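You operate a simulated robot arm through the tools that you are given. There is no shell and no other tool.

You run a simulated two-armed robot. Do the job below in one go: nothing can be reset, and whatever is moved stays where it is left.

JOB
Run all three tests on the compressor in the tester rest; leave the knob on the failed test or OFF.
Fine: bring the clip arm down first; OPEN or LEAK is a fail; OFF if none fails.

The check looks at the end state, three seconds after you hand in, the way a careful person would. Anything else that was tipped, shoved, dropped, spilled or broken makes it a failure.

ROBOT AND FRAMES
Two 7-joint arms with two-finger parallel grippers on one trunk that stands fixed in place. Base frame: the origin is at the foot of the trunk, x ahead of it, y to its left, z up. Lengths are in m, angles in degrees, forces in N, time in s.
The left shoulder is at [0.07, 0.177, 1.247], the right one opposite. With the tool pointing down near the work surface each hand reaches from about 0.24 to 0.72 m from the base axis, measured 20 degrees to its own side. Payload 3.43 kg a hand.
The TCP of each hand is the grasp point between the finger pads, 0.03 m short of the fingertips. In the tool frame z runs along the fingers and y along their closing line. Largest opening 0.094 m; finger width 0.028, thickness 0.01; the body of the gripper, 0.05 by 0.096 m, starts 0.055 m behind the TCP.
Orientation is that of the tool frame in the base frame, as a unit quaternion [w, x, y, z]. With the fingers straight down and closing along the base's y, the tool's x points along the base's -x, its y along +y and its z along -z.

CONTROLS
- The arms move only by the tool jog_arm. It takes "left_steps", "right_steps" or both (then of equal length, played together; a hand with none holds still); each is a list of rows, each a list of 7 numbers: the shift along the tool's x, y, z in units of 200 mm (1.0 is 200 mm), then the turn, a rotation vector about the tool's x, y, z in units of 120 degrees (1.0 is 120 degrees), then the opening, from 0 (shut) to 1 (fully open). In form: [[x, y, z, rx, ry, rz, hand], ...]. A call has 1 to 20 rows; each row is the pose to reach, as a shift and turn from the pose commanded when the call began, along the tool's axes at that moment. A call with a number of a shift or a turn outside -1 to 1 is refused whole. Rows are played at 5 a second. More than 0.05 m and 8.6 degrees between two rows, or a gripper value outside its range, and nothing of the call is played. A pose out of reach is approached as far as the arm can. The call stops where the force on the tool passes 40 N (or 10 N more than at its start, if that is more) or the arm is blocked; 0.2 s more then pass. The fingers move at their own pace (about 0.153 m/s each) and stop on an object; they squeeze with about 22 N. The grip force told is the motor's: it shows also when the fingers shut on nothing. Time passes only in rows, and 0.2 s behind the last, so rows that repeat a pose let the fingers close. The reply holds the time, the measured pose of the TCP, the force on the tool along the base axes, the opening and the grip force, in the units named above and with some noise, with the torque about the TCP (base axes, N m) and any sound that the robot's microphone picked up.
- Cameras (640 x 400 px; columns grow to the right, rows downward): "scene" is now at [0.1333, 0.0381, 1.5744]; the picture's right is [0.43, -0.90, 0.00], its down [-0.42, -0.20, -0.89] and it looks along [0.80, 0.38, -0.46] (base axes); focal length 231 px, centre (320, 200). "left" rides on the left gripper at [0.076, -0.014, -0.102] in its tool frame; the picture's right is [0.18, 0.98, 0.00], its down [-0.75, 0.14, -0.64] and it looks along [-0.63, 0.12, 0.77] (tool axes); focal length 243 px, centre (320, 200). "right" rides on the right gripper at [0.076, 0.014, -0.102] in its tool frame; the picture's right is [-0.18, 0.98, 0.00], its down [-0.75, -0.14, -0.64] and it looks along [-0.63, -0.12, 0.77] (tool axes); focal length 243 px, centre (320, 200). There is no depth. A picture from a camera that has moved, and an enlarged one, comes with that camera's place and axes in the base frame and with its lens.
- grab_frame(camera): a new picture of that camera. It takes no simulated time.
- slide_trunk(by): slides the trunk up (or, below 0, down) by that many m; the arms and the scene camera ride with it, the base frame stays. It gives what a move gives, with no picture.
- pan_tilt(pan, tilt): turns the head with the scene camera to pan (to the left, within 86 degrees either way) and tilt (down, from -29 to 69), counted from straight ahead of the robot. It gives what a move gives.
- inspect(camera, box): a new picture of the part [left, top, right, bottom] of that camera's present view, enlarged. It takes no simulated time.
- finish_job(): hands the job in; it is judged then, once.

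Nothing tells you positions but the pictures and the camera data. Unless the task says otherwise, let go and move clear before handing in.

The tools are called after "Emit:" as a command line: name --argument value ..., lists and objects as JSON in quotes. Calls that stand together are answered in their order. jog_arm: Moves the arms, as the interface text tells. Its arguments: {"type":"object","properties":{"left_steps":{"type":"array"},"right_steps":{"type":"array"}},"required":[]} The other tools are called the same way: slide_trunk (by) slides the trunk up or down; pan_tilt (pan, tilt) turns the head that bears the scene camera; grab_frame (camera) takes a picture; inspect (camera, box) takes an enlarged picture of a part of a camera's view; finish_job () hands the job in.

At the start:

```text
time: 0.0
left_tcp_pos: [0.3799, 0.4481, 1.5089]
left_orientation: [0.0, 0.001, 1.0, 0.0]
left_contact_force: [-0.1, -0.4, -1.0]
left_moment: [0.05, 0.01, 0.0]
left_grip_width: 0.094
left_finger_force: 0.1
right_tcp_pos: [0.3588, 0.0056, 1.4718]
right_orientation: [0.0, 0.001, 1.0, 0.001]
right_contact_force: [-0.4, -0.1, 0.1]
right_moment: [0.0, 0.03, 0.02]
right_grip_width: 0.0939
right_finger_force: 0.1
trunk travel left (down, up): [-0.827, 0.013]
head pan, tilt: [25.5, 27.7]
```

scene: 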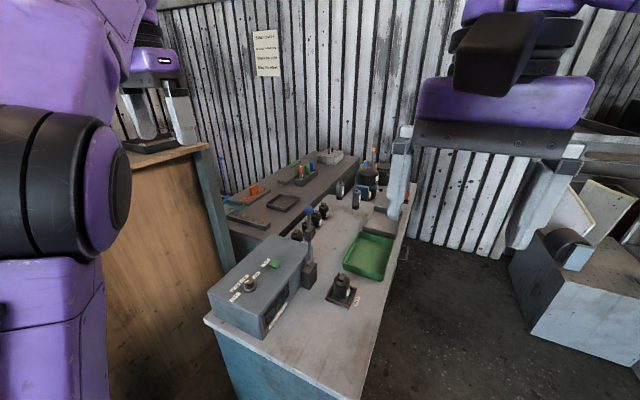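
right: 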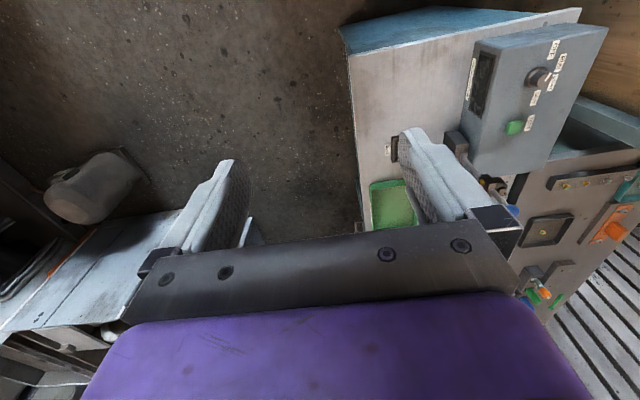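
left: 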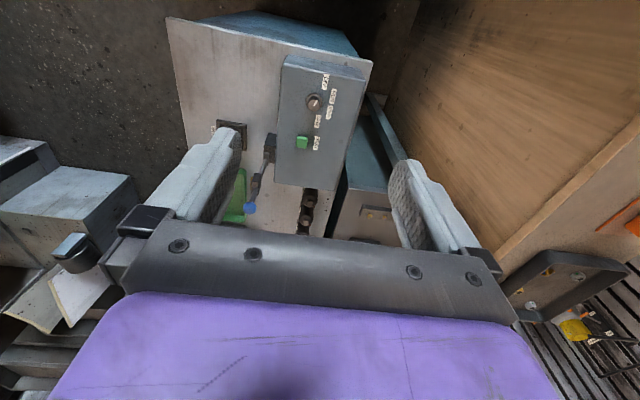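

I see a bench with a grey tester box carrying a knob and a green button, a clip arm with a blue tip beside it, and a compressor in a rest. I'll look closer before I move anything.

Emit:
inspect --camera "scene" --box '[200, 180, 400, 350]'

Emit:
inspect --camera "left" --box '[160, 20, 400, 240]'

Emit:
inspect --camera "scene" --box '[240, 20, 300, 90]'

Emit:
inspect --camera "right" --box '[340, 0, 640, 240]'

```text
2.35 times, centred on (300, 265) of scene
camera zoom: at [0.1333, 0.0381, 1.5744], right [0.43, -0.9, 0.0], down [-0.42, -0.2, -0.89], along [0.8, 0.38, -0.46], focal length 543 px, centre (367, 47)
```

zoom: 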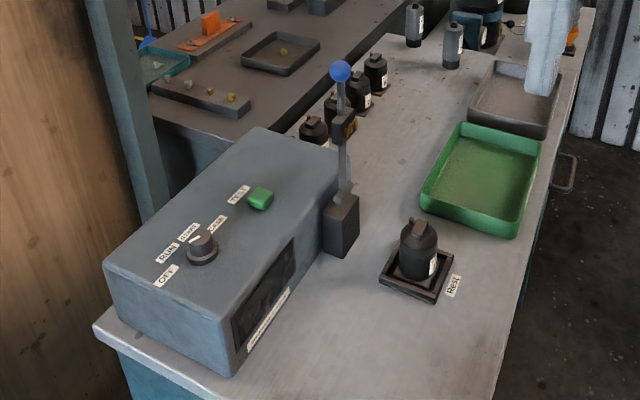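

```text
1.82 times, centred on (280, 130) of left
camera zoom: at [0.3028, 0.4324, 1.6124], right [-0.18, 0.98, 0.0], down [0.75, 0.14, 0.64], along [0.63, 0.12, -0.77], focal length 441 px, centre (393, 327)
```

zoom: 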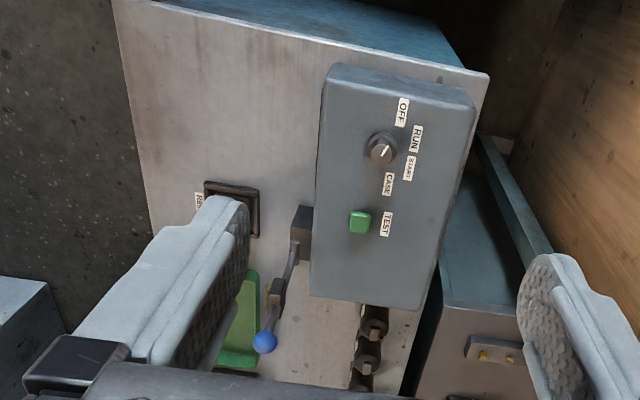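

```text
5.71 times, centred on (270, 55) of scene
camera zoom: at [0.1333, 0.0381, 1.5744], right [0.43, -0.9, 0.0], down [-0.42, -0.2, -0.89], along [0.8, 0.38, -0.46], focal length 1320 px, centre (606, 1029)
```

zoom: 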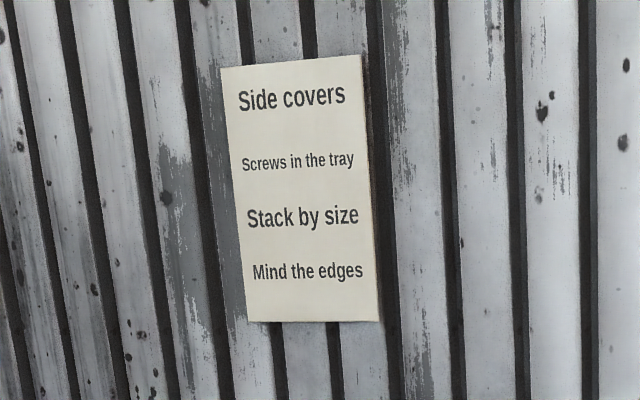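

```text
1.67 times, centred on (490, 120) of right
camera zoom: at [0.2817, 0.0191, 1.5765], right [0.19, 0.98, 0.0], down [0.75, -0.14, 0.64], along [0.63, -0.12, -0.77], focal length 404 px, centre (37, 333)
```

zoom: 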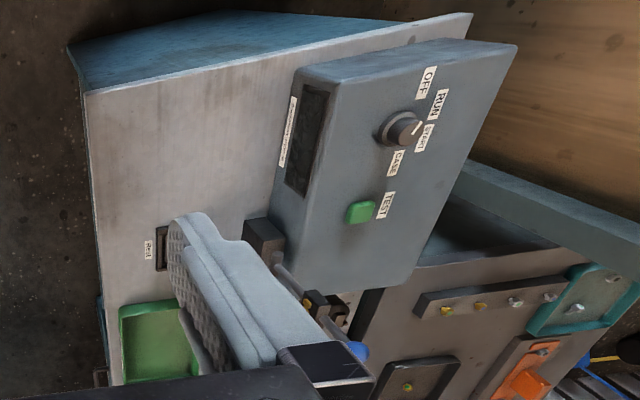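

The tester has knob positions OFF, RUN, START and CASE, a TEST button, and a display on its -y side. I put the knob near (0.50, 0.455, 1.0) and the blue ball of the clip arm near (0.69, 0.34, 1.2). I'll move the right hand aside and shift the left hand across to get better views.

Emit:
jog_arm --right_steps '[[0, -0.2, 0, 0, 0, 0, 1], [0, -0.4, 0, 0, 0, 0, 1], [0, -0.6, 0, 0, 0, 0, 1], [0, -0.8, 0, 0, 0, 0, 1], [0, -1.0, 0, 0, 0, 0, 1]]' --left_steps '[[0, -0.2, 0, 0, 0, 0, 1], [0, -0.4, 0, 0, 0, 0, 1], [0, -0.6, 0, 0, 0, 0, 1], [0, -0.8, 0, 0, 0, 0, 1], [0, -1.0, 0, 0, 0, 0, 1]]'

Emit:
pan_tilt --pan 25 --tilt 42

Emit:
grab_frame --camera "scene"

Emit:
grab_frame --camera "left"

Emit:
grab_frame --camera "right"

```text
time: 1.2
left_tcp_pos: [0.4035, 0.2595, 1.5029]
left_orientation: [0.001, -0.002, 1.0, -0.003]
left_contact_force: [0.1, -0.1, 0.0]
left_moment: [0.01, 0.04, 0.02]
left_grip_width: 0.0941
left_finger_force: 0.0
left hand out of reach, approached as far as the arm can: row 4, 5
right_tcp_pos: [0.3588, -0.1997, 1.4709]
right_orientation: [0.0, 0.001, 1.0, 0.001]
right_contact_force: [-0.5, 1.4, -0.2]
right_moment: [0.0, 0.01, 0.0]
right_grip_width: 0.0939
right_finger_force: 0.1
trunk travel left (down, up): [-0.827, 0.013]
head pan, tilt: [25.5, 27.7]
```

```text
time: 2.0
left_tcp_pos: [0.4036, 0.2629, 1.5032]
left_orientation: [0.003, 0.001, 1.0, -0.004]
left_contact_force: [0.1, 0.2, -0.2]
left_moment: [0.01, 0.01, -0.01]
left_grip_width: 0.0942
left_finger_force: 0.1
right_tcp_pos: [0.3567, -0.196, 1.4715]
right_orientation: [0.001, 0.001, 1.0, 0.001]
right_contact_force: [0.2, 0.3, 0.7]
right_moment: [-0.01, 0.04, 0.04]
right_grip_width: 0.0938
right_finger_force: 0.1
trunk travel left (down, up): [-0.827, 0.013]
head pan, tilt: [25.0, 42.0]
```

```text
taken
camera scene: at [0.127, 0.0333, 1.5525], right [0.42, -0.91, 0.0], down [-0.61, -0.28, -0.74], along [0.67, 0.31, -0.67], focal length 231 px, centre (320, 200)
```

scene: 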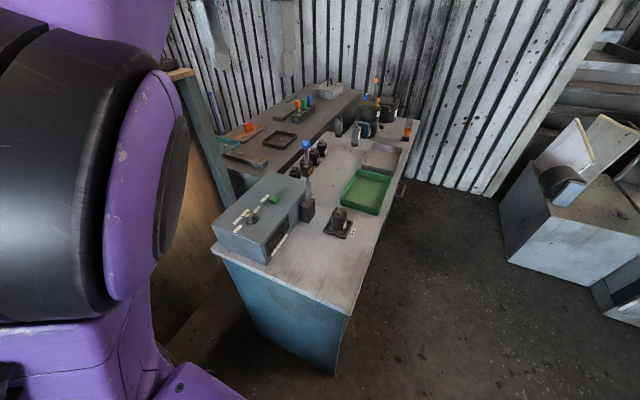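

```text
taken
camera left: at [0.3245, 0.2486, 1.6065], right [-0.18, 0.98, -0.01], down [0.75, 0.15, 0.64], along [0.63, 0.11, -0.76], focal length 243 px, centre (320, 200)
```

left: 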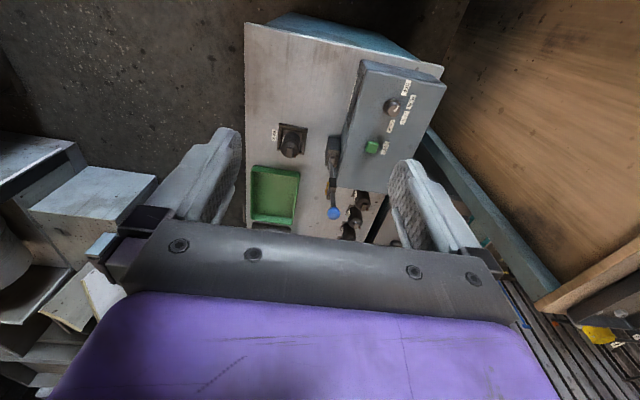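

```text
taken
camera right: at [0.2805, -0.1825, 1.5753], right [0.19, 0.98, 0.0], down [0.75, -0.14, 0.64], along [0.63, -0.12, -0.77], focal length 243 px, centre (320, 200)
```

right: 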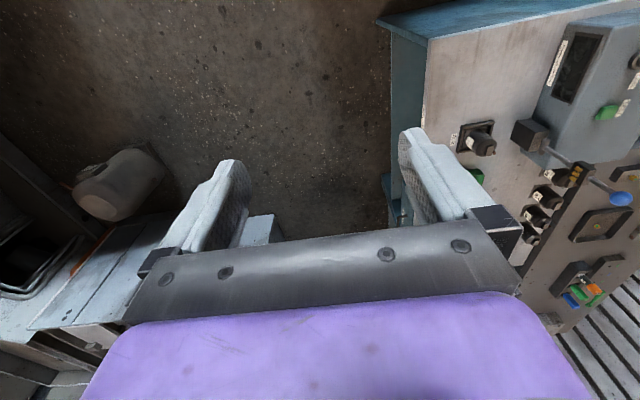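

Both wrist cameras now show the bench clearly. I'll zoom in to triangulate accurately.

Emit:
inspect --camera "left" --box '[240, 50, 450, 250]'

Emit:
inspect --camera "right" --box '[420, 10, 640, 240]'

Emit:
inspect --camera "scene" --box '[200, 130, 380, 270]'

Emit:
inspect --camera "scene" --box '[260, 180, 320, 265]'

```text
2.00 times, centred on (345, 150) of left
camera zoom: at [0.3245, 0.2486, 1.6065], right [-0.18, 0.98, -0.01], down [0.75, 0.15, 0.64], along [0.63, 0.11, -0.76], focal length 485 px, centre (270, 300)
```

zoom: 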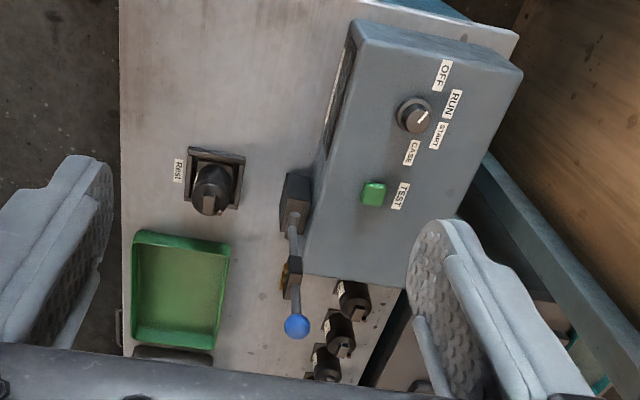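

```text
1.74 times, centred on (530, 125) of right
camera zoom: at [0.2805, -0.1825, 1.5753], right [0.19, 0.98, 0.0], down [0.75, -0.14, 0.64], along [0.63, -0.12, -0.77], focal length 422 px, centre (-45, 330)
```

zoom: 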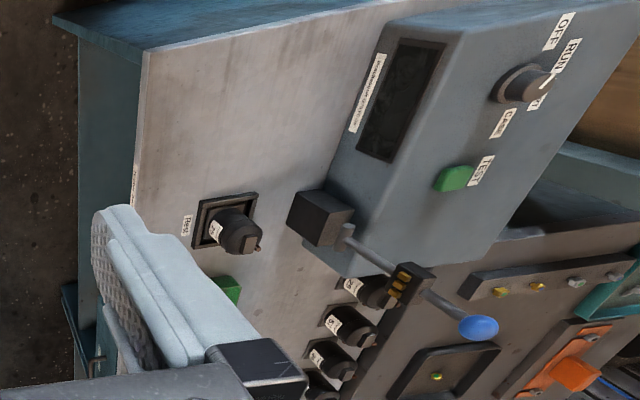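

```text
2.86 times, centred on (290, 200) of scene
camera zoom: at [0.127, 0.0333, 1.5525], right [0.42, -0.91, 0.0], down [-0.61, -0.28, -0.74], along [0.67, 0.31, -0.67], focal length 660 px, centre (406, 200)
```

zoom: 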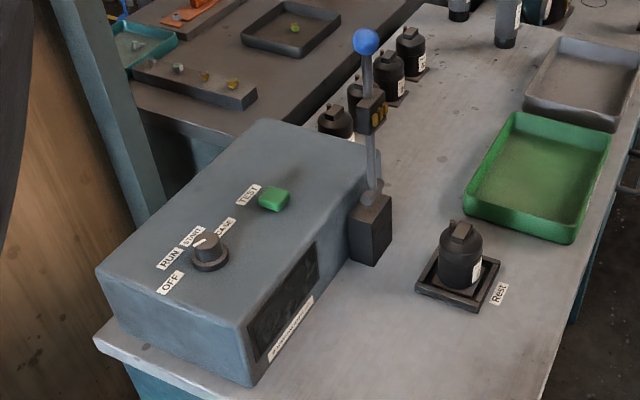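

```text
4.71 times, centred on (290, 222) of scene
camera zoom: at [0.127, 0.0333, 1.5525], right [0.42, -0.91, 0.0], down [-0.61, -0.28, -0.74], along [0.67, 0.31, -0.67], focal length 1087 px, centre (461, 94)
```

zoom: 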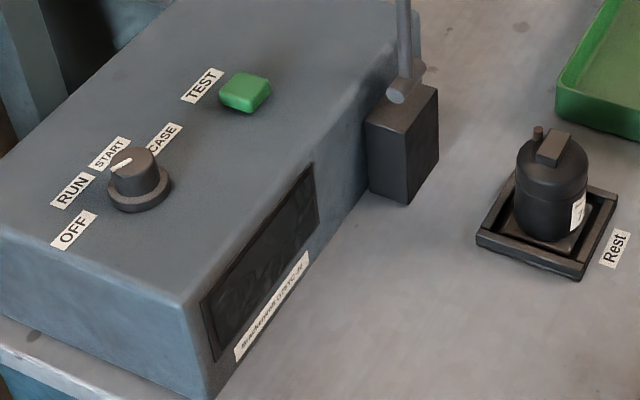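

The clip arm stands upright: pivot near (0.676, 0.335, 0.995), ball near (0.698, 0.346, 1.198). It should swing toward -y onto the compressor at about (0.69, 0.217, 0.94). I'll zoom in on the knob pointer, the clip and the display.

Emit:
inspect --camera "left" --box '[370, 75, 430, 160]'

Emit:
inspect --camera "right" --box '[500, 100, 640, 240]'

Emit:
inspect --camera "scene" --box '[280, 130, 370, 250]'

Emit:
inspect --camera "left" --box '[270, 110, 360, 240]'

```text
4.71 times, centred on (400, 118) of left
camera zoom: at [0.3245, 0.2486, 1.6065], right [-0.18, 0.98, -0.01], down [0.75, 0.15, 0.64], along [0.63, 0.11, -0.76], focal length 1142 px, centre (-56, 588)
```

zoom: 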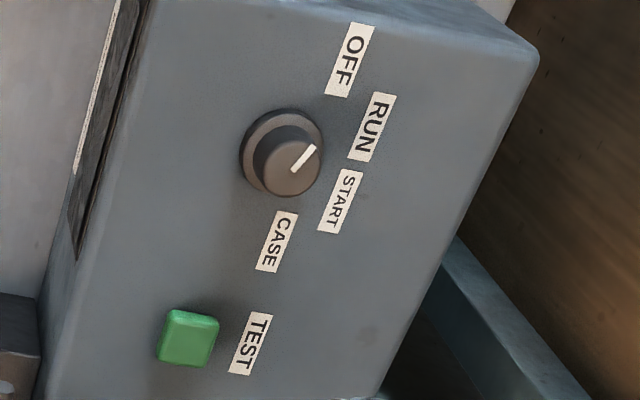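

```text
2.86 times, centred on (570, 170) of right
camera zoom: at [0.2805, -0.1825, 1.5753], right [0.19, 0.98, 0.0], down [0.75, -0.14, 0.64], along [0.63, -0.12, -0.77], focal length 693 px, centre (-394, 286)
```

zoom: 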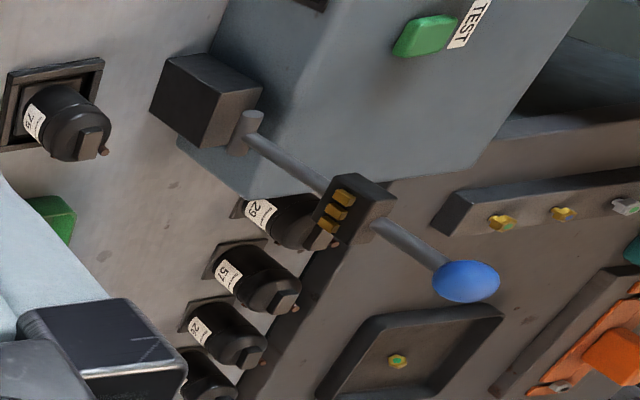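

```text
3.33 times, centred on (325, 190) of scene
camera zoom: at [0.127, 0.0333, 1.5525], right [0.42, -0.91, 0.0], down [-0.61, -0.28, -0.74], along [0.67, 0.31, -0.67], focal length 770 px, centre (303, 233)
```

zoom: 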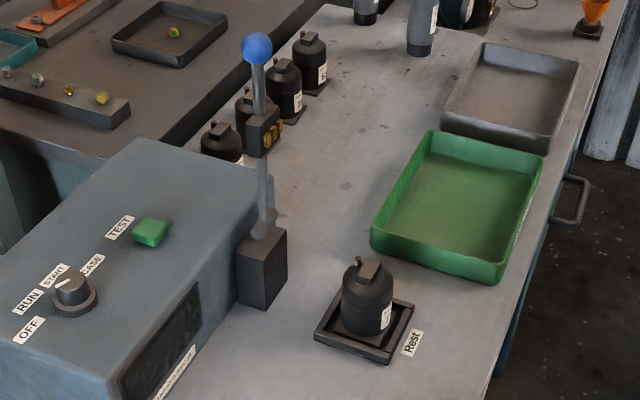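

```text
3.08 times, centred on (315, 175) of left
camera zoom: at [0.3245, 0.2486, 1.6065], right [-0.18, 0.98, -0.01], down [0.75, 0.15, 0.64], along [0.63, 0.11, -0.76], focal length 746 px, centre (335, 277)
```

zoom: 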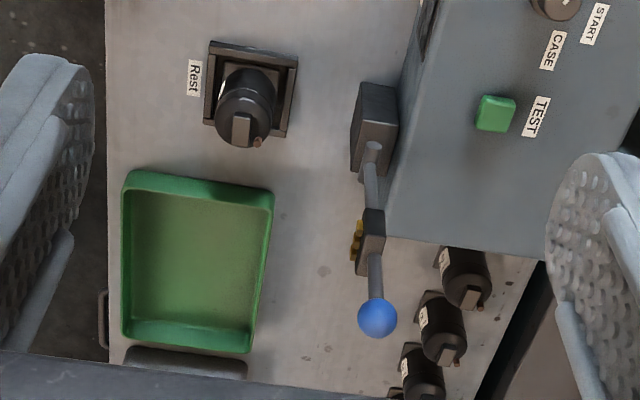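

The gold contacts on the clip face -y, so the arm swings toward -y onto the compressor, and the knob pointer is near OFF. I'll bring the left hand in from the front, pitching it forward, to cage the lever just below the ball.

Emit:
jog_arm --left_steps '[[-0.06, 0.04, 0.07, 0, -0.031, 0, 1], [-0.12, 0.08, 0.14, 0, -0.0625, 0, 1], [-0.18, 0.12, 0.21, 0, -0.094, 0, 1], [-0.24, 0.16, 0.28, 0, -0.125, 0, 1], [-0.3, 0.2, 0.35, 0, -0.156, 0, 1], [-0.36, 0.24, 0.42, 0, -0.1875, 0, 1], [-0.42, 0.28, 0.49, 0, -0.219, 0, 1], [-0.48, 0.32, 0.56, 0, -0.25, 0, 1], [-0.54, 0.36, 0.63, 0, -0.281, 0, 1], [-0.6, 0.4, 0.7, 0, -0.3125, 0, 1], [-0.66, 0.44, 0.77, 0, -0.344, 0, 1], [-0.7, 0.45, 0.84, 0, -0.375, 0, 1]]'

Emit:
grab_frame --camera "scene"

Emit:
grab_frame --camera "left"

```text
time: 4.6
left_tcp_pos: [0.6141, 0.3489, 1.3322]
left_orientation: [0.385, 0.002, 0.923, -0.001]
left_contact_force: [-0.3, 0.3, -0.1]
left_moment: [0.03, -0.01, 0.01]
left_grip_width: 0.0939
left_finger_force: 0.0
left hand out of reach, approached as far as the arm can: row 2, 3, 4, 5, 6, 7, 8, 9, 10, 11, 12
right_tcp_pos: [0.3572, -0.1963, 1.4725]
right_orientation: [0.001, 0.001, 1.0, 0.002]
right_contact_force: [0.4, -1.1, -0.2]
right_moment: [0.04, -0.01, 0.05]
right_grip_width: 0.0942
right_finger_force: 0.2
trunk travel left (down, up): [-0.827, 0.013]
head pan, tilt: [25.0, 42.0]
```

```text
taken
camera scene: at [0.1257, 0.032, 1.5526], right [0.42, -0.91, 0.0], down [-0.61, -0.28, -0.74], along [0.67, 0.31, -0.67], focal length 231 px, centre (320, 200)
```

scene: 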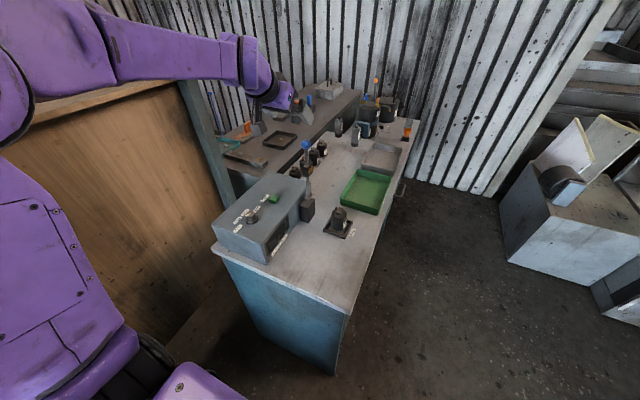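

```text
taken
camera left: at [0.4862, 0.3341, 1.3502], right [-0.13, 0.98, -0.13], down [0.08, 0.14, 0.99], along [0.99, 0.12, -0.09], focal length 243 px, centre (320, 200)
```

left: 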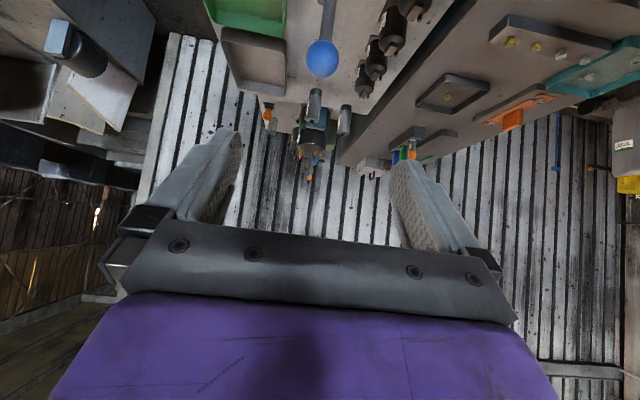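

The left hand came out farther forward than I commanded, because the arm can't fold in that close. I'll pitch it closer to horizontal, well above the ball, to check that the pose is reachable.

Emit:
jog_arm --left_steps '[[-0.03, 0, 0.03, 0, -0.05, 0, 1], [-0.06, 0, 0.06, 0, -0.1, 0, 1], [-0.09, 0, 0.09, 0, -0.15, 0, 1], [-0.12, 0, 0.12, 0, -0.2, 0, 1], [-0.15, 0, 0.15, 0, -0.25, 0, 1]]'

```text
time: 5.8
left_tcp_pos: [0.6622, 0.3798, 1.3343]
left_orientation: [0.608, 0.008, 0.794, -0.006]
left_contact_force: [0.0, -0.5, -0.6]
left_moment: [0.01, 0.0, -0.02]
left_grip_width: 0.0939
left_finger_force: 0.1
left hand out of reach, approached as far as the arm can: row 4, 5
right_tcp_pos: [0.3571, -0.1935, 1.4727]
right_orientation: [0.001, 0.001, 1.0, 0.0]
right_contact_force: [-0.1, -0.8, 0.6]
right_moment: [-0.04, -0.01, -0.01]
right_grip_width: 0.0939
right_finger_force: 0.1
trunk travel left (down, up): [-0.827, 0.013]
head pan, tilt: [25.0, 42.0]
```

The hand is at (0.662, 0.38, 1.334), nearly horizontal and near a fold limit. I'll shut the fingers and move to the lever's +y side, so I can push it over toward -y.

Emit:
jog_arm --left_steps '[[0.05, 0.08, 0.013, 0, 0, 0, 0.5], [0.1, 0.16, 0.026, 0, 0, 0, 0], [0.15, 0.24, 0.039, 0, 0, 0, 0], [0.193, 0.3, 0.052, 0, 0, 0, 0], [0.193, 0.3, 0.052, 0, 0, 0, 0]]'

Emit:
grab_frame --camera "scene"

Emit:
grab_frame --camera "left"

Emit:
grab_frame --camera "right"

```text
time: 7.0
left_tcp_pos: [0.6592, 0.4389, 1.2958]
left_orientation: [0.609, 0.0, 0.794, 0.0]
left_contact_force: [0.1, 0.1, -0.6]
left_moment: [0.0, 0.03, -0.02]
left_grip_width: 0.0
left_finger_force: 21.6
right_tcp_pos: [0.3579, -0.1952, 1.4728]
right_orientation: [0.0, 0.001, 1.0, 0.0]
right_contact_force: [-0.1, -0.1, 0.6]
right_moment: [0.01, -0.03, -0.01]
right_grip_width: 0.0938
right_finger_force: 0.1
trunk travel left (down, up): [-0.827, 0.013]
head pan, tilt: [25.0, 42.0]
```

```text
taken
camera scene: at [0.1268, 0.0343, 1.5524], right [0.42, -0.91, 0.0], down [-0.61, -0.28, -0.74], along [0.67, 0.31, -0.67], focal length 231 px, centre (320, 200)
```

scene: 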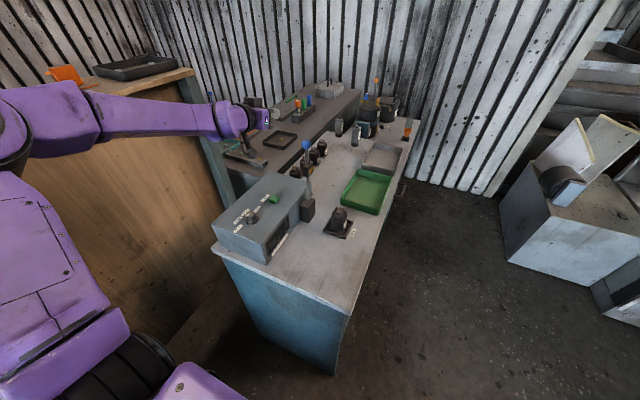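

```text
taken
camera left: at [0.5408, 0.4239, 1.2488], right [-0.05, 0.98, -0.18], down [-0.43, 0.14, 0.89], along [0.9, 0.12, 0.41], focal length 243 px, centre (320, 200)
```

left: 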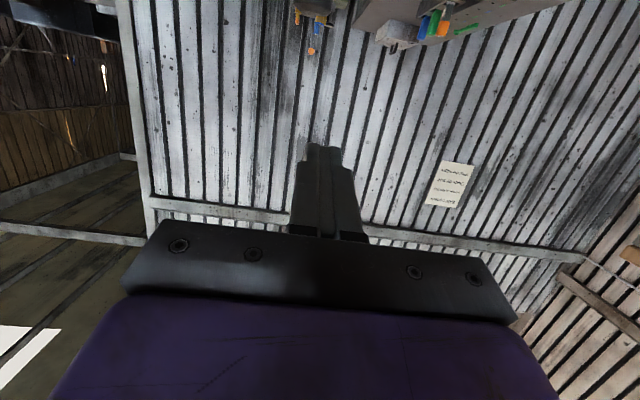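

```text
taken
camera right: at [0.2804, -0.1816, 1.5754], right [0.19, 0.98, 0.0], down [0.75, -0.14, 0.64], along [0.63, -0.12, -0.77], focal length 243 px, centre (320, 200)
```

right: 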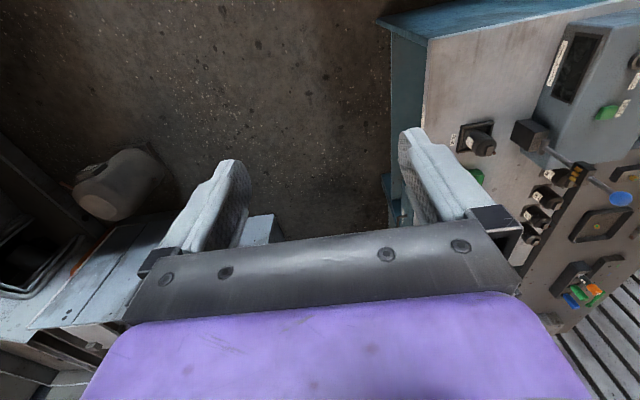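

The hand is closed on the lever's +y side. I'll zoom the scene view to check the hand against the ball.

Emit:
inspect --camera "scene" --box '[200, 80, 340, 200]'

```text
3.33 times, centred on (270, 140) of scene
camera zoom: at [0.1268, 0.0343, 1.5524], right [0.42, -0.91, 0.0], down [-0.61, -0.28, -0.74], along [0.67, 0.31, -0.67], focal length 770 px, centre (487, 400)
```

zoom: 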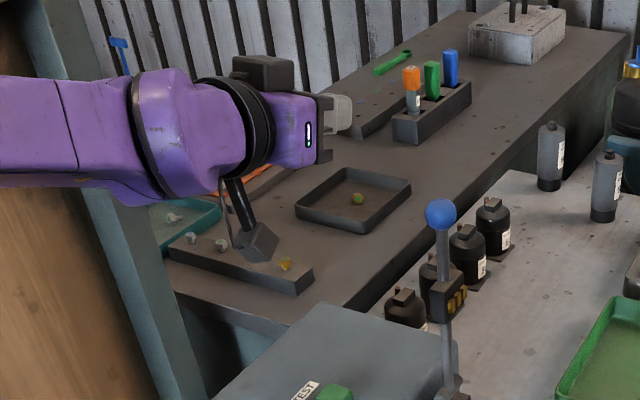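

The view matches my estimates. I'll lower the hand beside the lever at shaft height, between the clip and the ball.

Emit:
jog_arm --left_steps '[[0.12, 0, 0.06, 0, 0, 0, 0], [0.24, 0, 0.12, 0, 0, 0, 0], [0.36, -0.05, 0.18, 0, 0, 0, 0], [0.48, -0.1, 0.25, 0, 0, 0, 0], [0.592, -0.145, 0.32, 0, 0, 0, 0]]'

Emit:
inspect --camera "scene" --box '[220, 100, 360, 220]'

Emit:
grab_frame --camera "right"

```text
time: 8.2
left_tcp_pos: [0.6968, 0.4087, 1.1634]
left_orientation: [0.608, 0.0, 0.794, 0.0]
left_contact_force: [-0.4, -0.6, -0.4]
left_moment: [0.02, 0.01, -0.05]
left_grip_width: 0.0002
left_finger_force: 21.7
right_tcp_pos: [0.3581, -0.194, 1.4708]
right_orientation: [0.0, 0.001, 1.0, 0.0]
right_contact_force: [1.4, -0.2, -0.3]
right_moment: [-0.01, 0.03, -0.02]
right_grip_width: 0.0939
right_finger_force: 0.1
trunk travel left (down, up): [-0.827, 0.013]
head pan, tilt: [25.0, 42.0]
```

```text
3.33 times, centred on (290, 160) of scene
camera zoom: at [0.1284, 0.0345, 1.5523], right [0.42, -0.91, 0.0], down [-0.61, -0.28, -0.74], along [0.67, 0.31, -0.67], focal length 770 px, centre (420, 333)
```

zoom: 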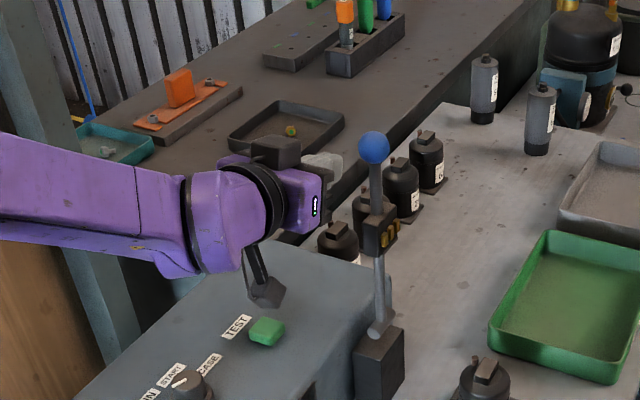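

```text
taken
camera right: at [0.282, -0.1814, 1.5752], right [0.19, 0.98, 0.0], down [0.75, -0.14, 0.64], along [0.63, -0.12, -0.77], focal length 243 px, centre (320, 200)
```

right: 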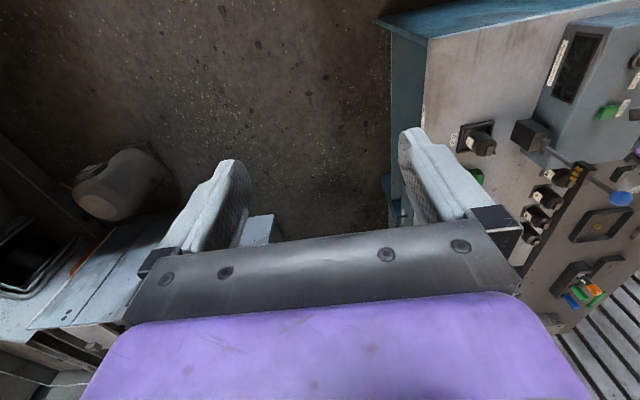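

The closed fingers are level with the shaft on the +y side. I'll push gently toward -y and watch the force.

Emit:
jog_arm --left_steps '[[0, -0.1, 0, 0, 0, 0, 0], [0, -0.2, 0, 0, 0, 0, 0], [0, -0.28, 0, 0, 0, 0, 0], [0, -0.34, 0, 0, 0, 0, 0], [0, -0.4, 0, 0, 0, 0, 0]]'

Emit:
inspect --camera "scene" --box '[220, 100, 360, 220]'

```text
time: 9.4
left_tcp_pos: [0.6939, 0.4004, 1.1658]
left_orientation: [0.609, 0.002, 0.793, -0.002]
left_contact_force: [-0.6, -0.1, 0.4]
left_moment: [-0.03, -0.02, 0.0]
left_grip_width: 0.0
left_finger_force: 22.8
left hand out of reach, approached as far as the arm can: row 1, 2, 3, 4, 5
right_tcp_pos: [0.3573, -0.1957, 1.4721]
right_orientation: [0.0, 0.001, 1.0, 0.0]
right_contact_force: [0.2, -0.5, 0.9]
right_moment: [-0.02, -0.03, 0.04]
right_grip_width: 0.0942
right_finger_force: 0.2
trunk travel left (down, up): [-0.827, 0.013]
head pan, tilt: [25.0, 42.0]
```

```text
3.33 times, centred on (290, 160) of scene
camera zoom: at [0.1269, 0.0344, 1.5524], right [0.42, -0.91, 0.0], down [-0.61, -0.28, -0.74], along [0.67, 0.31, -0.67], focal length 770 px, centre (420, 333)
```

zoom: 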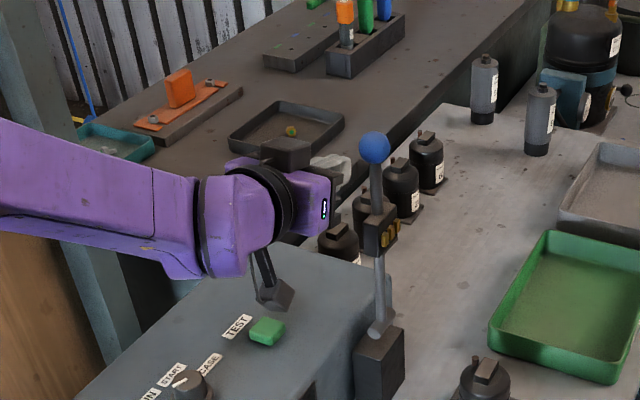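

The left arm stops at y=0.40 because the wrist can't stay this horizontal across the body. I'll tilt the tool back down to about 40° and try the push from there.

Emit:
jog_arm --left_steps '[[-0.02, 0.02, -0.015, 0, 0.058, 0, 0], [-0.04, 0.03, -0.03, 0, 0.116, 0, 0], [-0.06, 0.04, -0.045, 0, 0.174, 0, 0], [-0.08, 0.05, -0.06, 0, 0.232, 0, 0], [-0.105, 0.05, -0.075, 0, 0.29, 0, 0]]'

Emit:
inspect --camera "scene" --box '[220, 80, 380, 220]'

Emit:
grab_frame --camera "left"

```text
time: 10.6
left_tcp_pos: [0.6837, 0.4084, 1.1907]
left_orientation: [0.343, 0.001, 0.939, 0.0]
left_contact_force: [0.6, -0.2, -1.0]
left_moment: [0.0, 0.0, 0.03]
left_grip_width: 0.0
left_finger_force: 22.1
right_tcp_pos: [0.3585, -0.1945, 1.4718]
right_orientation: [0.0, 0.001, 1.0, 0.001]
right_contact_force: [0.1, -0.3, 1.1]
right_moment: [0.02, -0.02, -0.05]
right_grip_width: 0.094
right_finger_force: 0.0
trunk travel left (down, up): [-0.827, 0.013]
head pan, tilt: [25.0, 42.0]
```

```text
2.86 times, centred on (300, 150) of scene
camera zoom: at [0.1271, 0.0336, 1.5524], right [0.42, -0.91, 0.0], down [-0.61, -0.28, -0.74], along [0.67, 0.31, -0.67], focal length 660 px, centre (377, 343)
```

zoom: 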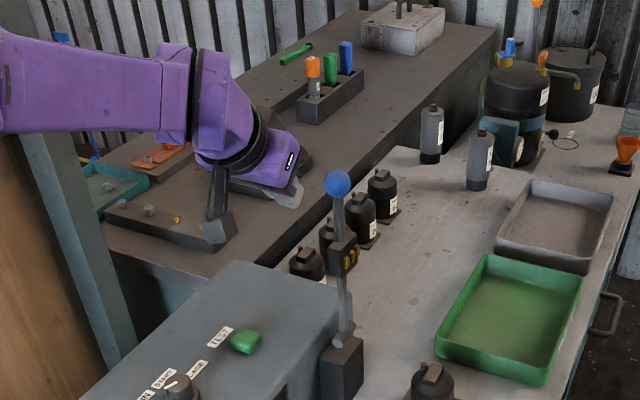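

```text
taken
camera left: at [0.5573, 0.394, 1.22], right [-0.14, 0.98, -0.12], down [0.16, 0.14, 0.98], along [0.98, 0.12, -0.18], focal length 243 px, centre (320, 200)
```

left: 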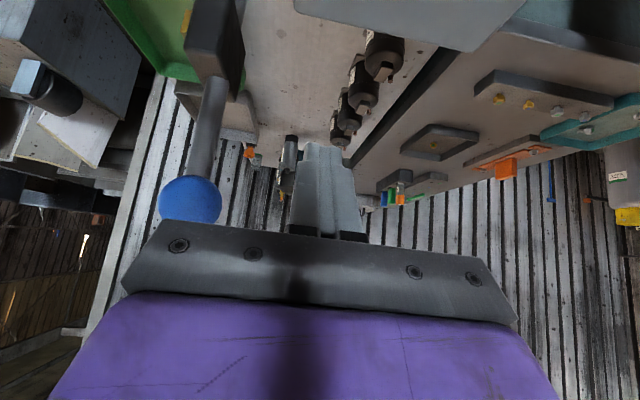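

The ball sits beside the fingers as expected. I'll lower slightly and push toward -y again.

Emit:
jog_arm --left_steps '[[0, -0.05, 0.05, 0, 0, 0, 0], [0, -0.12, 0.093, 0, 0, 0, 0], [0, -0.18, 0.093, 0, 0, 0, 0], [0, -0.24, 0.093, 0, 0, 0, 0], [0, -0.3, 0.093, 0, 0, 0, 0], [0, -0.36, 0.093, 0, 0, 0, 0]]'

Emit:
inspect --camera "scene" --box '[220, 80, 380, 220]'

Emit:
grab_frame --camera "left"

```text
time: 12.0
left_tcp_pos: [0.6952, 0.3377, 1.1777]
left_orientation: [0.344, 0.001, 0.939, 0.0]
left_contact_force: [0.0, -0.3, -0.2]
left_moment: [0.03, 0.03, 0.01]
left_grip_width: 0.0
left_finger_force: 21.7
right_tcp_pos: [0.3577, -0.1959, 1.4722]
right_orientation: [0.0, 0.001, 1.0, 0.001]
right_contact_force: [0.5, -0.7, 0.1]
right_moment: [0.0, 0.0, -0.03]
right_grip_width: 0.0939
right_finger_force: 0.0
trunk travel left (down, up): [-0.827, 0.013]
head pan, tilt: [25.0, 42.0]
```

```text
2.86 times, centred on (300, 150) of scene
camera zoom: at [0.1266, 0.033, 1.5525], right [0.42, -0.91, 0.0], down [-0.61, -0.28, -0.74], along [0.67, 0.31, -0.67], focal length 660 px, centre (377, 343)
```

zoom: 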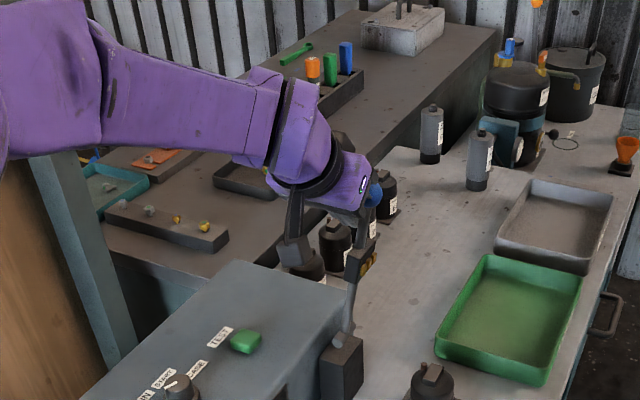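

```text
taken
camera left: at [0.5696, 0.3215, 1.2061], right [-0.14, 0.98, -0.12], down [0.16, 0.14, 0.98], along [0.98, 0.12, -0.18], focal length 243 px, centre (320, 200)
```

left: 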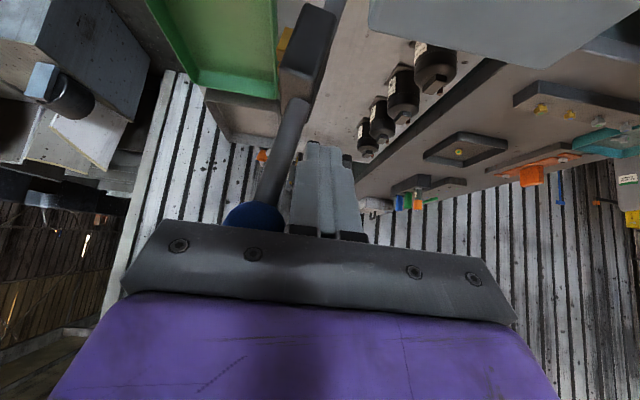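

The lever follows with almost no resistance. I'll continue along the arc in stages.

Emit:
jog_arm --left_steps '[[0.014, -0.07, 0.017, 0, 0, 0, 0], [0.029, -0.145, 0.034, 0, 0, 0, 0], [0.042, -0.22, 0.05, 0, 0, 0, 0], [0.055, -0.29, 0.065, 0, 0, 0, 0], [0.068, -0.365, 0.08, 0, 0, 0, 0]]'

Emit:
inspect --camera "scene" --box '[240, 100, 400, 240]'

Emit:
grab_frame --camera "left"

Emit:
grab_frame --camera "right"

```text
time: 13.2
left_tcp_pos: [0.7087, 0.2903, 1.1659]
left_orientation: [0.338, 0.009, 0.941, -0.004]
left_contact_force: [-0.7, 0.0, 0.4]
left_moment: [0.04, -0.01, 0.01]
left_grip_width: 0.0
left_finger_force: 22.1
left hand out of reach, approached as far as the arm can: row 3, 4, 5
right_tcp_pos: [0.3578, -0.1959, 1.4724]
right_orientation: [0.001, 0.001, 1.0, 0.001]
right_contact_force: [0.4, 0.1, -0.6]
right_moment: [0.01, -0.01, -0.06]
right_grip_width: 0.0941
right_finger_force: 0.1
trunk travel left (down, up): [-0.827, 0.013]
head pan, tilt: [25.0, 42.0]
```

```text
2.86 times, centred on (320, 170) of scene
camera zoom: at [0.1269, 0.033, 1.5525], right [0.42, -0.91, 0.0], down [-0.61, -0.28, -0.74], along [0.67, 0.31, -0.67], focal length 660 px, centre (320, 286)
```

zoom: 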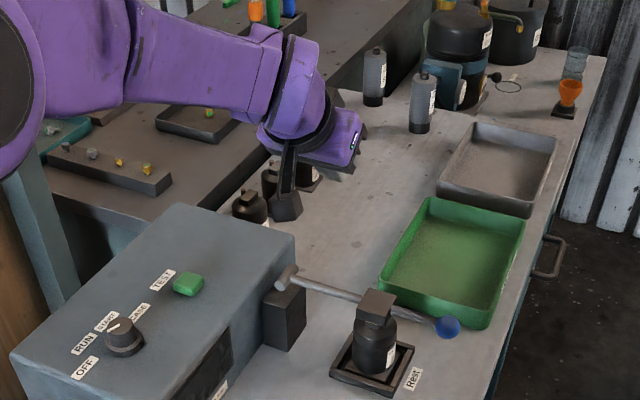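

```text
taken
camera left: at [0.5844, 0.2783, 1.1958], right [-0.12, 0.99, -0.12], down [0.17, 0.14, 0.97], along [0.98, 0.1, -0.19], focal length 243 px, centre (320, 200)
```

left: 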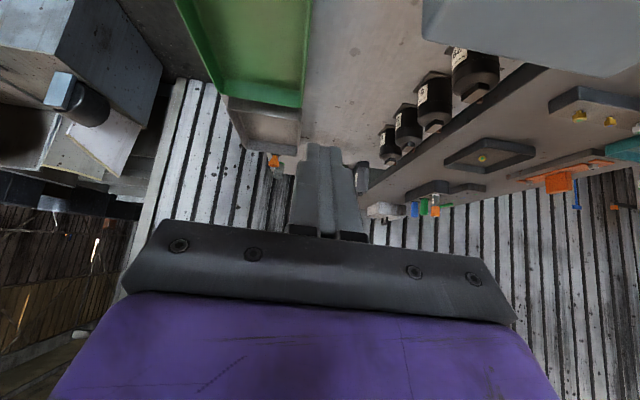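

```text
taken
camera right: at [0.2805, -0.1829, 1.5753], right [0.19, 0.98, 0.0], down [0.75, -0.14, 0.64], along [0.63, -0.12, -0.77], focal length 243 px, centre (320, 200)
```

right: 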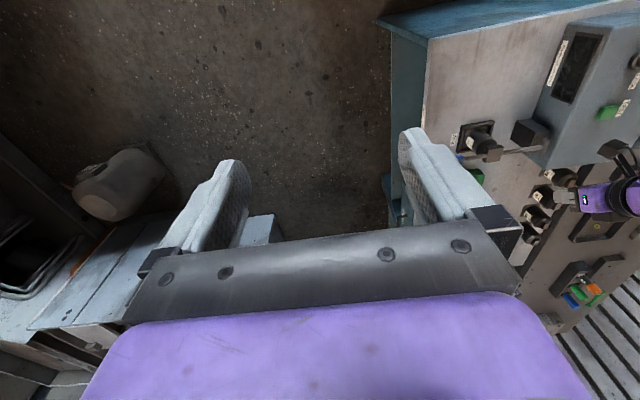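

The lever fell the rest of the way by itself and the clip is on the compressor. I'll check closely that it is seated.

Emit:
inspect --camera "scene" --box '[300, 180, 370, 240]'

Emit:
inspect --camera "right" --box '[440, 100, 560, 190]'

```text
6.67 times, centred on (335, 210) of scene
camera zoom: at [0.1269, 0.033, 1.5525], right [0.42, -0.91, 0.0], down [-0.61, -0.28, -0.74], along [0.67, 0.31, -0.67], focal length 1540 px, centre (220, 133)
```

zoom: 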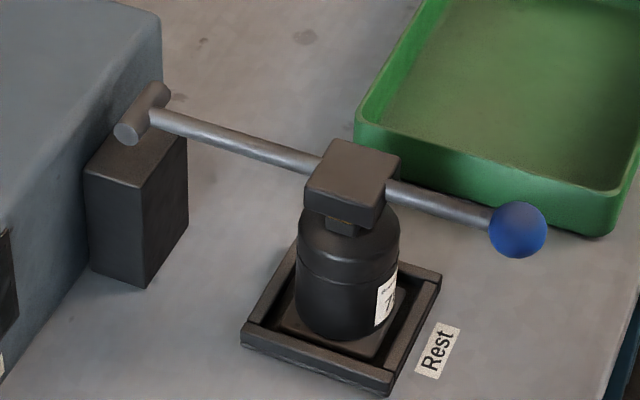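

```text
4.44 times, centred on (500, 145) of right
camera zoom: at [0.2805, -0.1829, 1.5753], right [0.19, 0.98, 0.0], down [0.75, -0.14, 0.64], along [0.63, -0.12, -0.77], focal length 1078 px, centre (-480, 444)
```

zoom: 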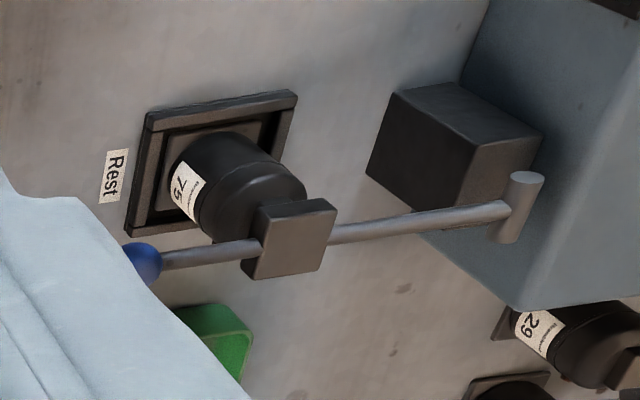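

The clip is seated on the compressor. Next I'll bring the left hand above the knob near (0.503, 0.456), tool down and fingers open.

Emit:
jog_arm --left_steps '[[0.03, 0.08, -0.15, 0, 0.03, 0, 0], [0.09, 0.17, -0.28, 0, 0.07, 0, 0], [0.18, 0.28, -0.4, 0, 0.115, 0, 0.3], [0.28, 0.4, -0.5, 0, 0.16, 0, 0.6], [0.38, 0.52, -0.59, 0, 0.205, 0, 0.6], [0.48, 0.63, -0.67, 0, 0.25, 0, 0.6], [0.58, 0.74, -0.74, 0, 0.29, 0, 0.6], [0.668, 0.83, -0.81, 0, 0.329, 0, 0.6], [0.668, 0.83, -0.81, 0, 0.329, 0, 0.6]]'

Emit:
grab_frame --camera "left"

Emit:
inspect --camera "scene" --box '[200, 130, 380, 270]'

```text
time: 15.2
left_tcp_pos: [0.5018, 0.4548, 1.2038]
left_orientation: [0.006, 0.0, 1.0, -0.001]
left_contact_force: [-0.4, -0.3, 0.2]
left_moment: [0.0, 0.02, 0.02]
left_grip_width: 0.0566
left_finger_force: 0.1
right_tcp_pos: [0.3578, -0.1959, 1.473]
right_orientation: [0.0, 0.001, 1.0, 0.0]
right_contact_force: [-0.7, -0.1, 0.1]
right_moment: [-0.01, 0.0, -0.02]
right_grip_width: 0.094
right_finger_force: 0.1
trunk travel left (down, up): [-0.827, 0.013]
head pan, tilt: [25.0, 42.0]
```

```text
taken
camera left: at [0.4236, 0.4394, 1.3061], right [-0.18, 0.98, 0.0], down [0.75, 0.14, 0.65], along [0.64, 0.12, -0.76], focal length 243 px, centre (320, 200)
```

left: 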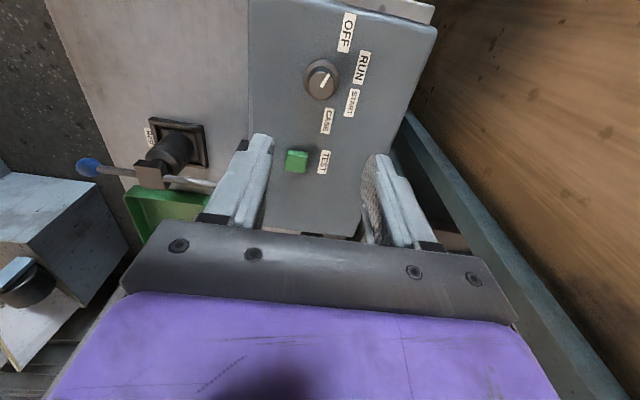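

```text
2.86 times, centred on (290, 200) of scene
camera zoom: at [0.127, 0.0336, 1.5525], right [0.42, -0.91, 0.0], down [-0.61, -0.28, -0.74], along [0.67, 0.31, -0.67], focal length 660 px, centre (406, 200)
```

zoom: 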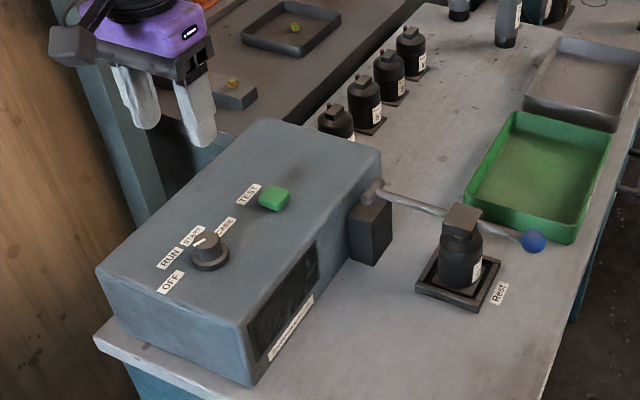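

The hand is well centred above the knob. I'll zoom in on the pointer and labels from here.

Emit:
inspect --camera "left" --box '[270, 0, 400, 180]'

```text
2.22 times, centred on (335, 90) of left
camera zoom: at [0.4236, 0.4394, 1.3061], right [-0.18, 0.98, 0.0], down [0.75, 0.14, 0.65], along [0.64, 0.12, -0.76], focal length 539 px, centre (287, 444)
```

zoom: 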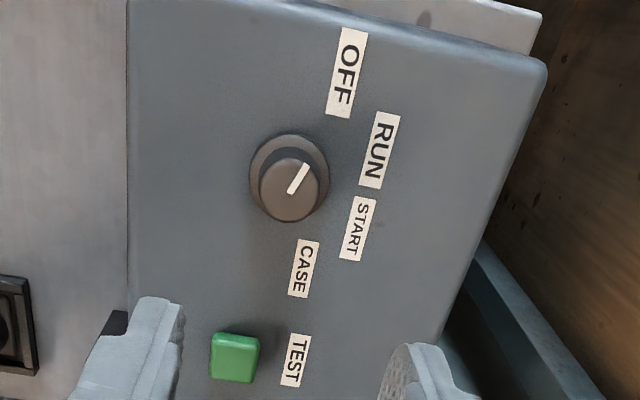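

The pointer is at OFF, with labels about 46° apart going clockwise seen from above. I'll lower the open fingers around the knob.

Emit:
jog_arm --left_steps '[[0, 0, 0.2, 0, 0, 0, 0.75], [0, 0, 0.4, 0, 0, 0, 0.75], [0, 0, 0.6, 0, 0, 0, 0.75], [0, 0, 0.75, 0, 0, 0, 0.75], [0, 0, 0.85, 0, 0, 0, 0.75]]'

Emit:
grab_frame --camera "left"

Emit:
inspect --camera "scene" --box '[200, 150, 340, 270]'

```text
time: 16.4
left_tcp_pos: [0.5059, 0.4551, 1.0351]
left_orientation: [0.006, 0.001, 1.0, 0.0]
left_contact_force: [0.1, 0.1, -0.6]
left_moment: [0.0, 0.04, -0.04]
left_grip_width: 0.0706
left_finger_force: 0.1
right_tcp_pos: [0.3568, -0.1946, 1.4719]
right_orientation: [-0.001, 0.001, 1.0, 0.0]
right_contact_force: [-1.1, -0.6, 0.1]
right_moment: [0.01, 0.01, 0.01]
right_grip_width: 0.0938
right_finger_force: 0.0
trunk travel left (down, up): [-0.827, 0.013]
head pan, tilt: [25.0, 42.0]
```

```text
taken
camera left: at [0.4262, 0.4412, 1.1367], right [-0.18, 0.98, 0.0], down [0.74, 0.14, 0.65], along [0.64, 0.12, -0.76], focal length 243 px, centre (320, 200)
```

left: 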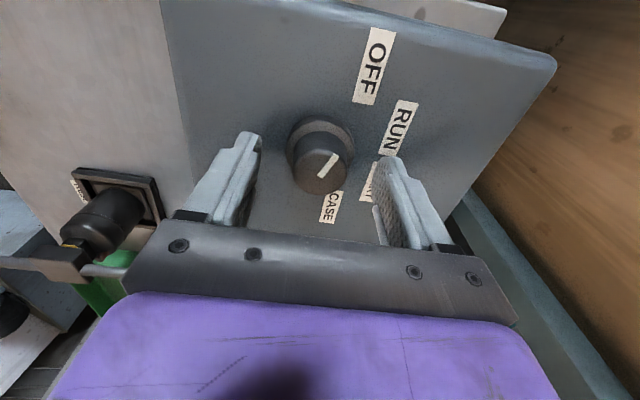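

```text
3.33 times, centred on (270, 210) of scene
camera zoom: at [0.1272, 0.0348, 1.5524], right [0.42, -0.91, 0.0], down [-0.61, -0.28, -0.74], along [0.67, 0.31, -0.67], focal length 770 px, centre (487, 167)
```

zoom: 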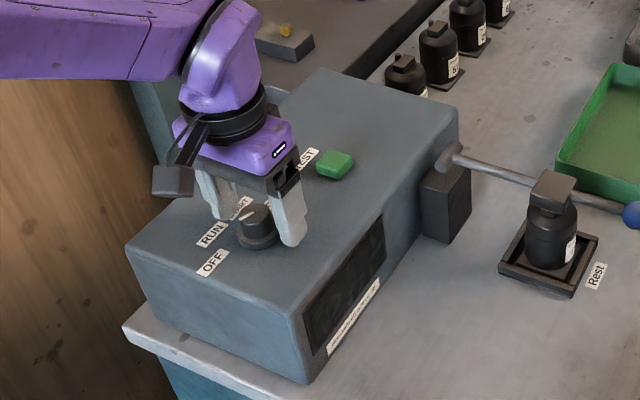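

The box top is at about z=0.998 and the knob top at about 1.025, so the fingertips already overlap most of the knob. I'll close on it here.

Emit:
jog_arm --left_steps '[[0.008, 0, 0.0, 0, 0, 0, 0.5], [0.008, 0, 0.005, 0, 0, 0, 0.2], [0.008, 0, 0.005, 0, 0, 0, 0], [0.008, 0, 0.005, 0, 0, 0, 0]]'

Emit:
grab_frame --camera "left"

```text
time: 17.4
left_tcp_pos: [0.502, 0.4552, 1.0353]
left_orientation: [0.007, 0.0, 1.0, 0.001]
left_contact_force: [0.5, -1.2, 9.1]
left_moment: [-0.61, 0.98, 0.03]
left_grip_width: 0.041
left_finger_force: 45.5
right_tcp_pos: [0.356, -0.1969, 1.4728]
right_orientation: [0.001, 0.002, 1.0, 0.001]
right_contact_force: [0.3, 0.0, 0.6]
right_moment: [0.0, 0.02, 0.0]
right_grip_width: 0.0941
right_finger_force: 0.1
trunk travel left (down, up): [-0.827, 0.013]
head pan, tilt: [25.0, 42.0]
```

```text
taken
camera left: at [0.424, 0.4399, 1.1373], right [-0.18, 0.98, 0.0], down [0.74, 0.14, 0.65], along [0.64, 0.12, -0.76], focal length 243 px, centre (320, 200)
```

left: 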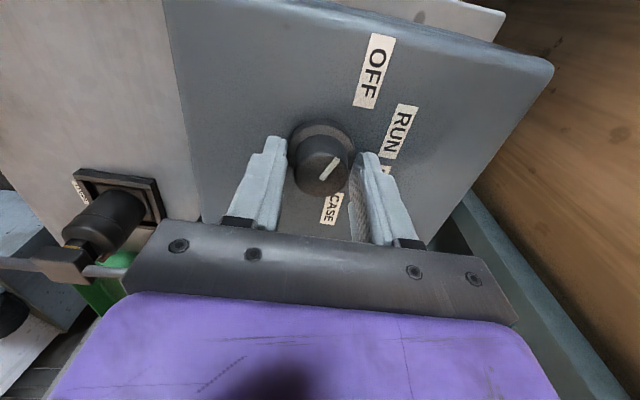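

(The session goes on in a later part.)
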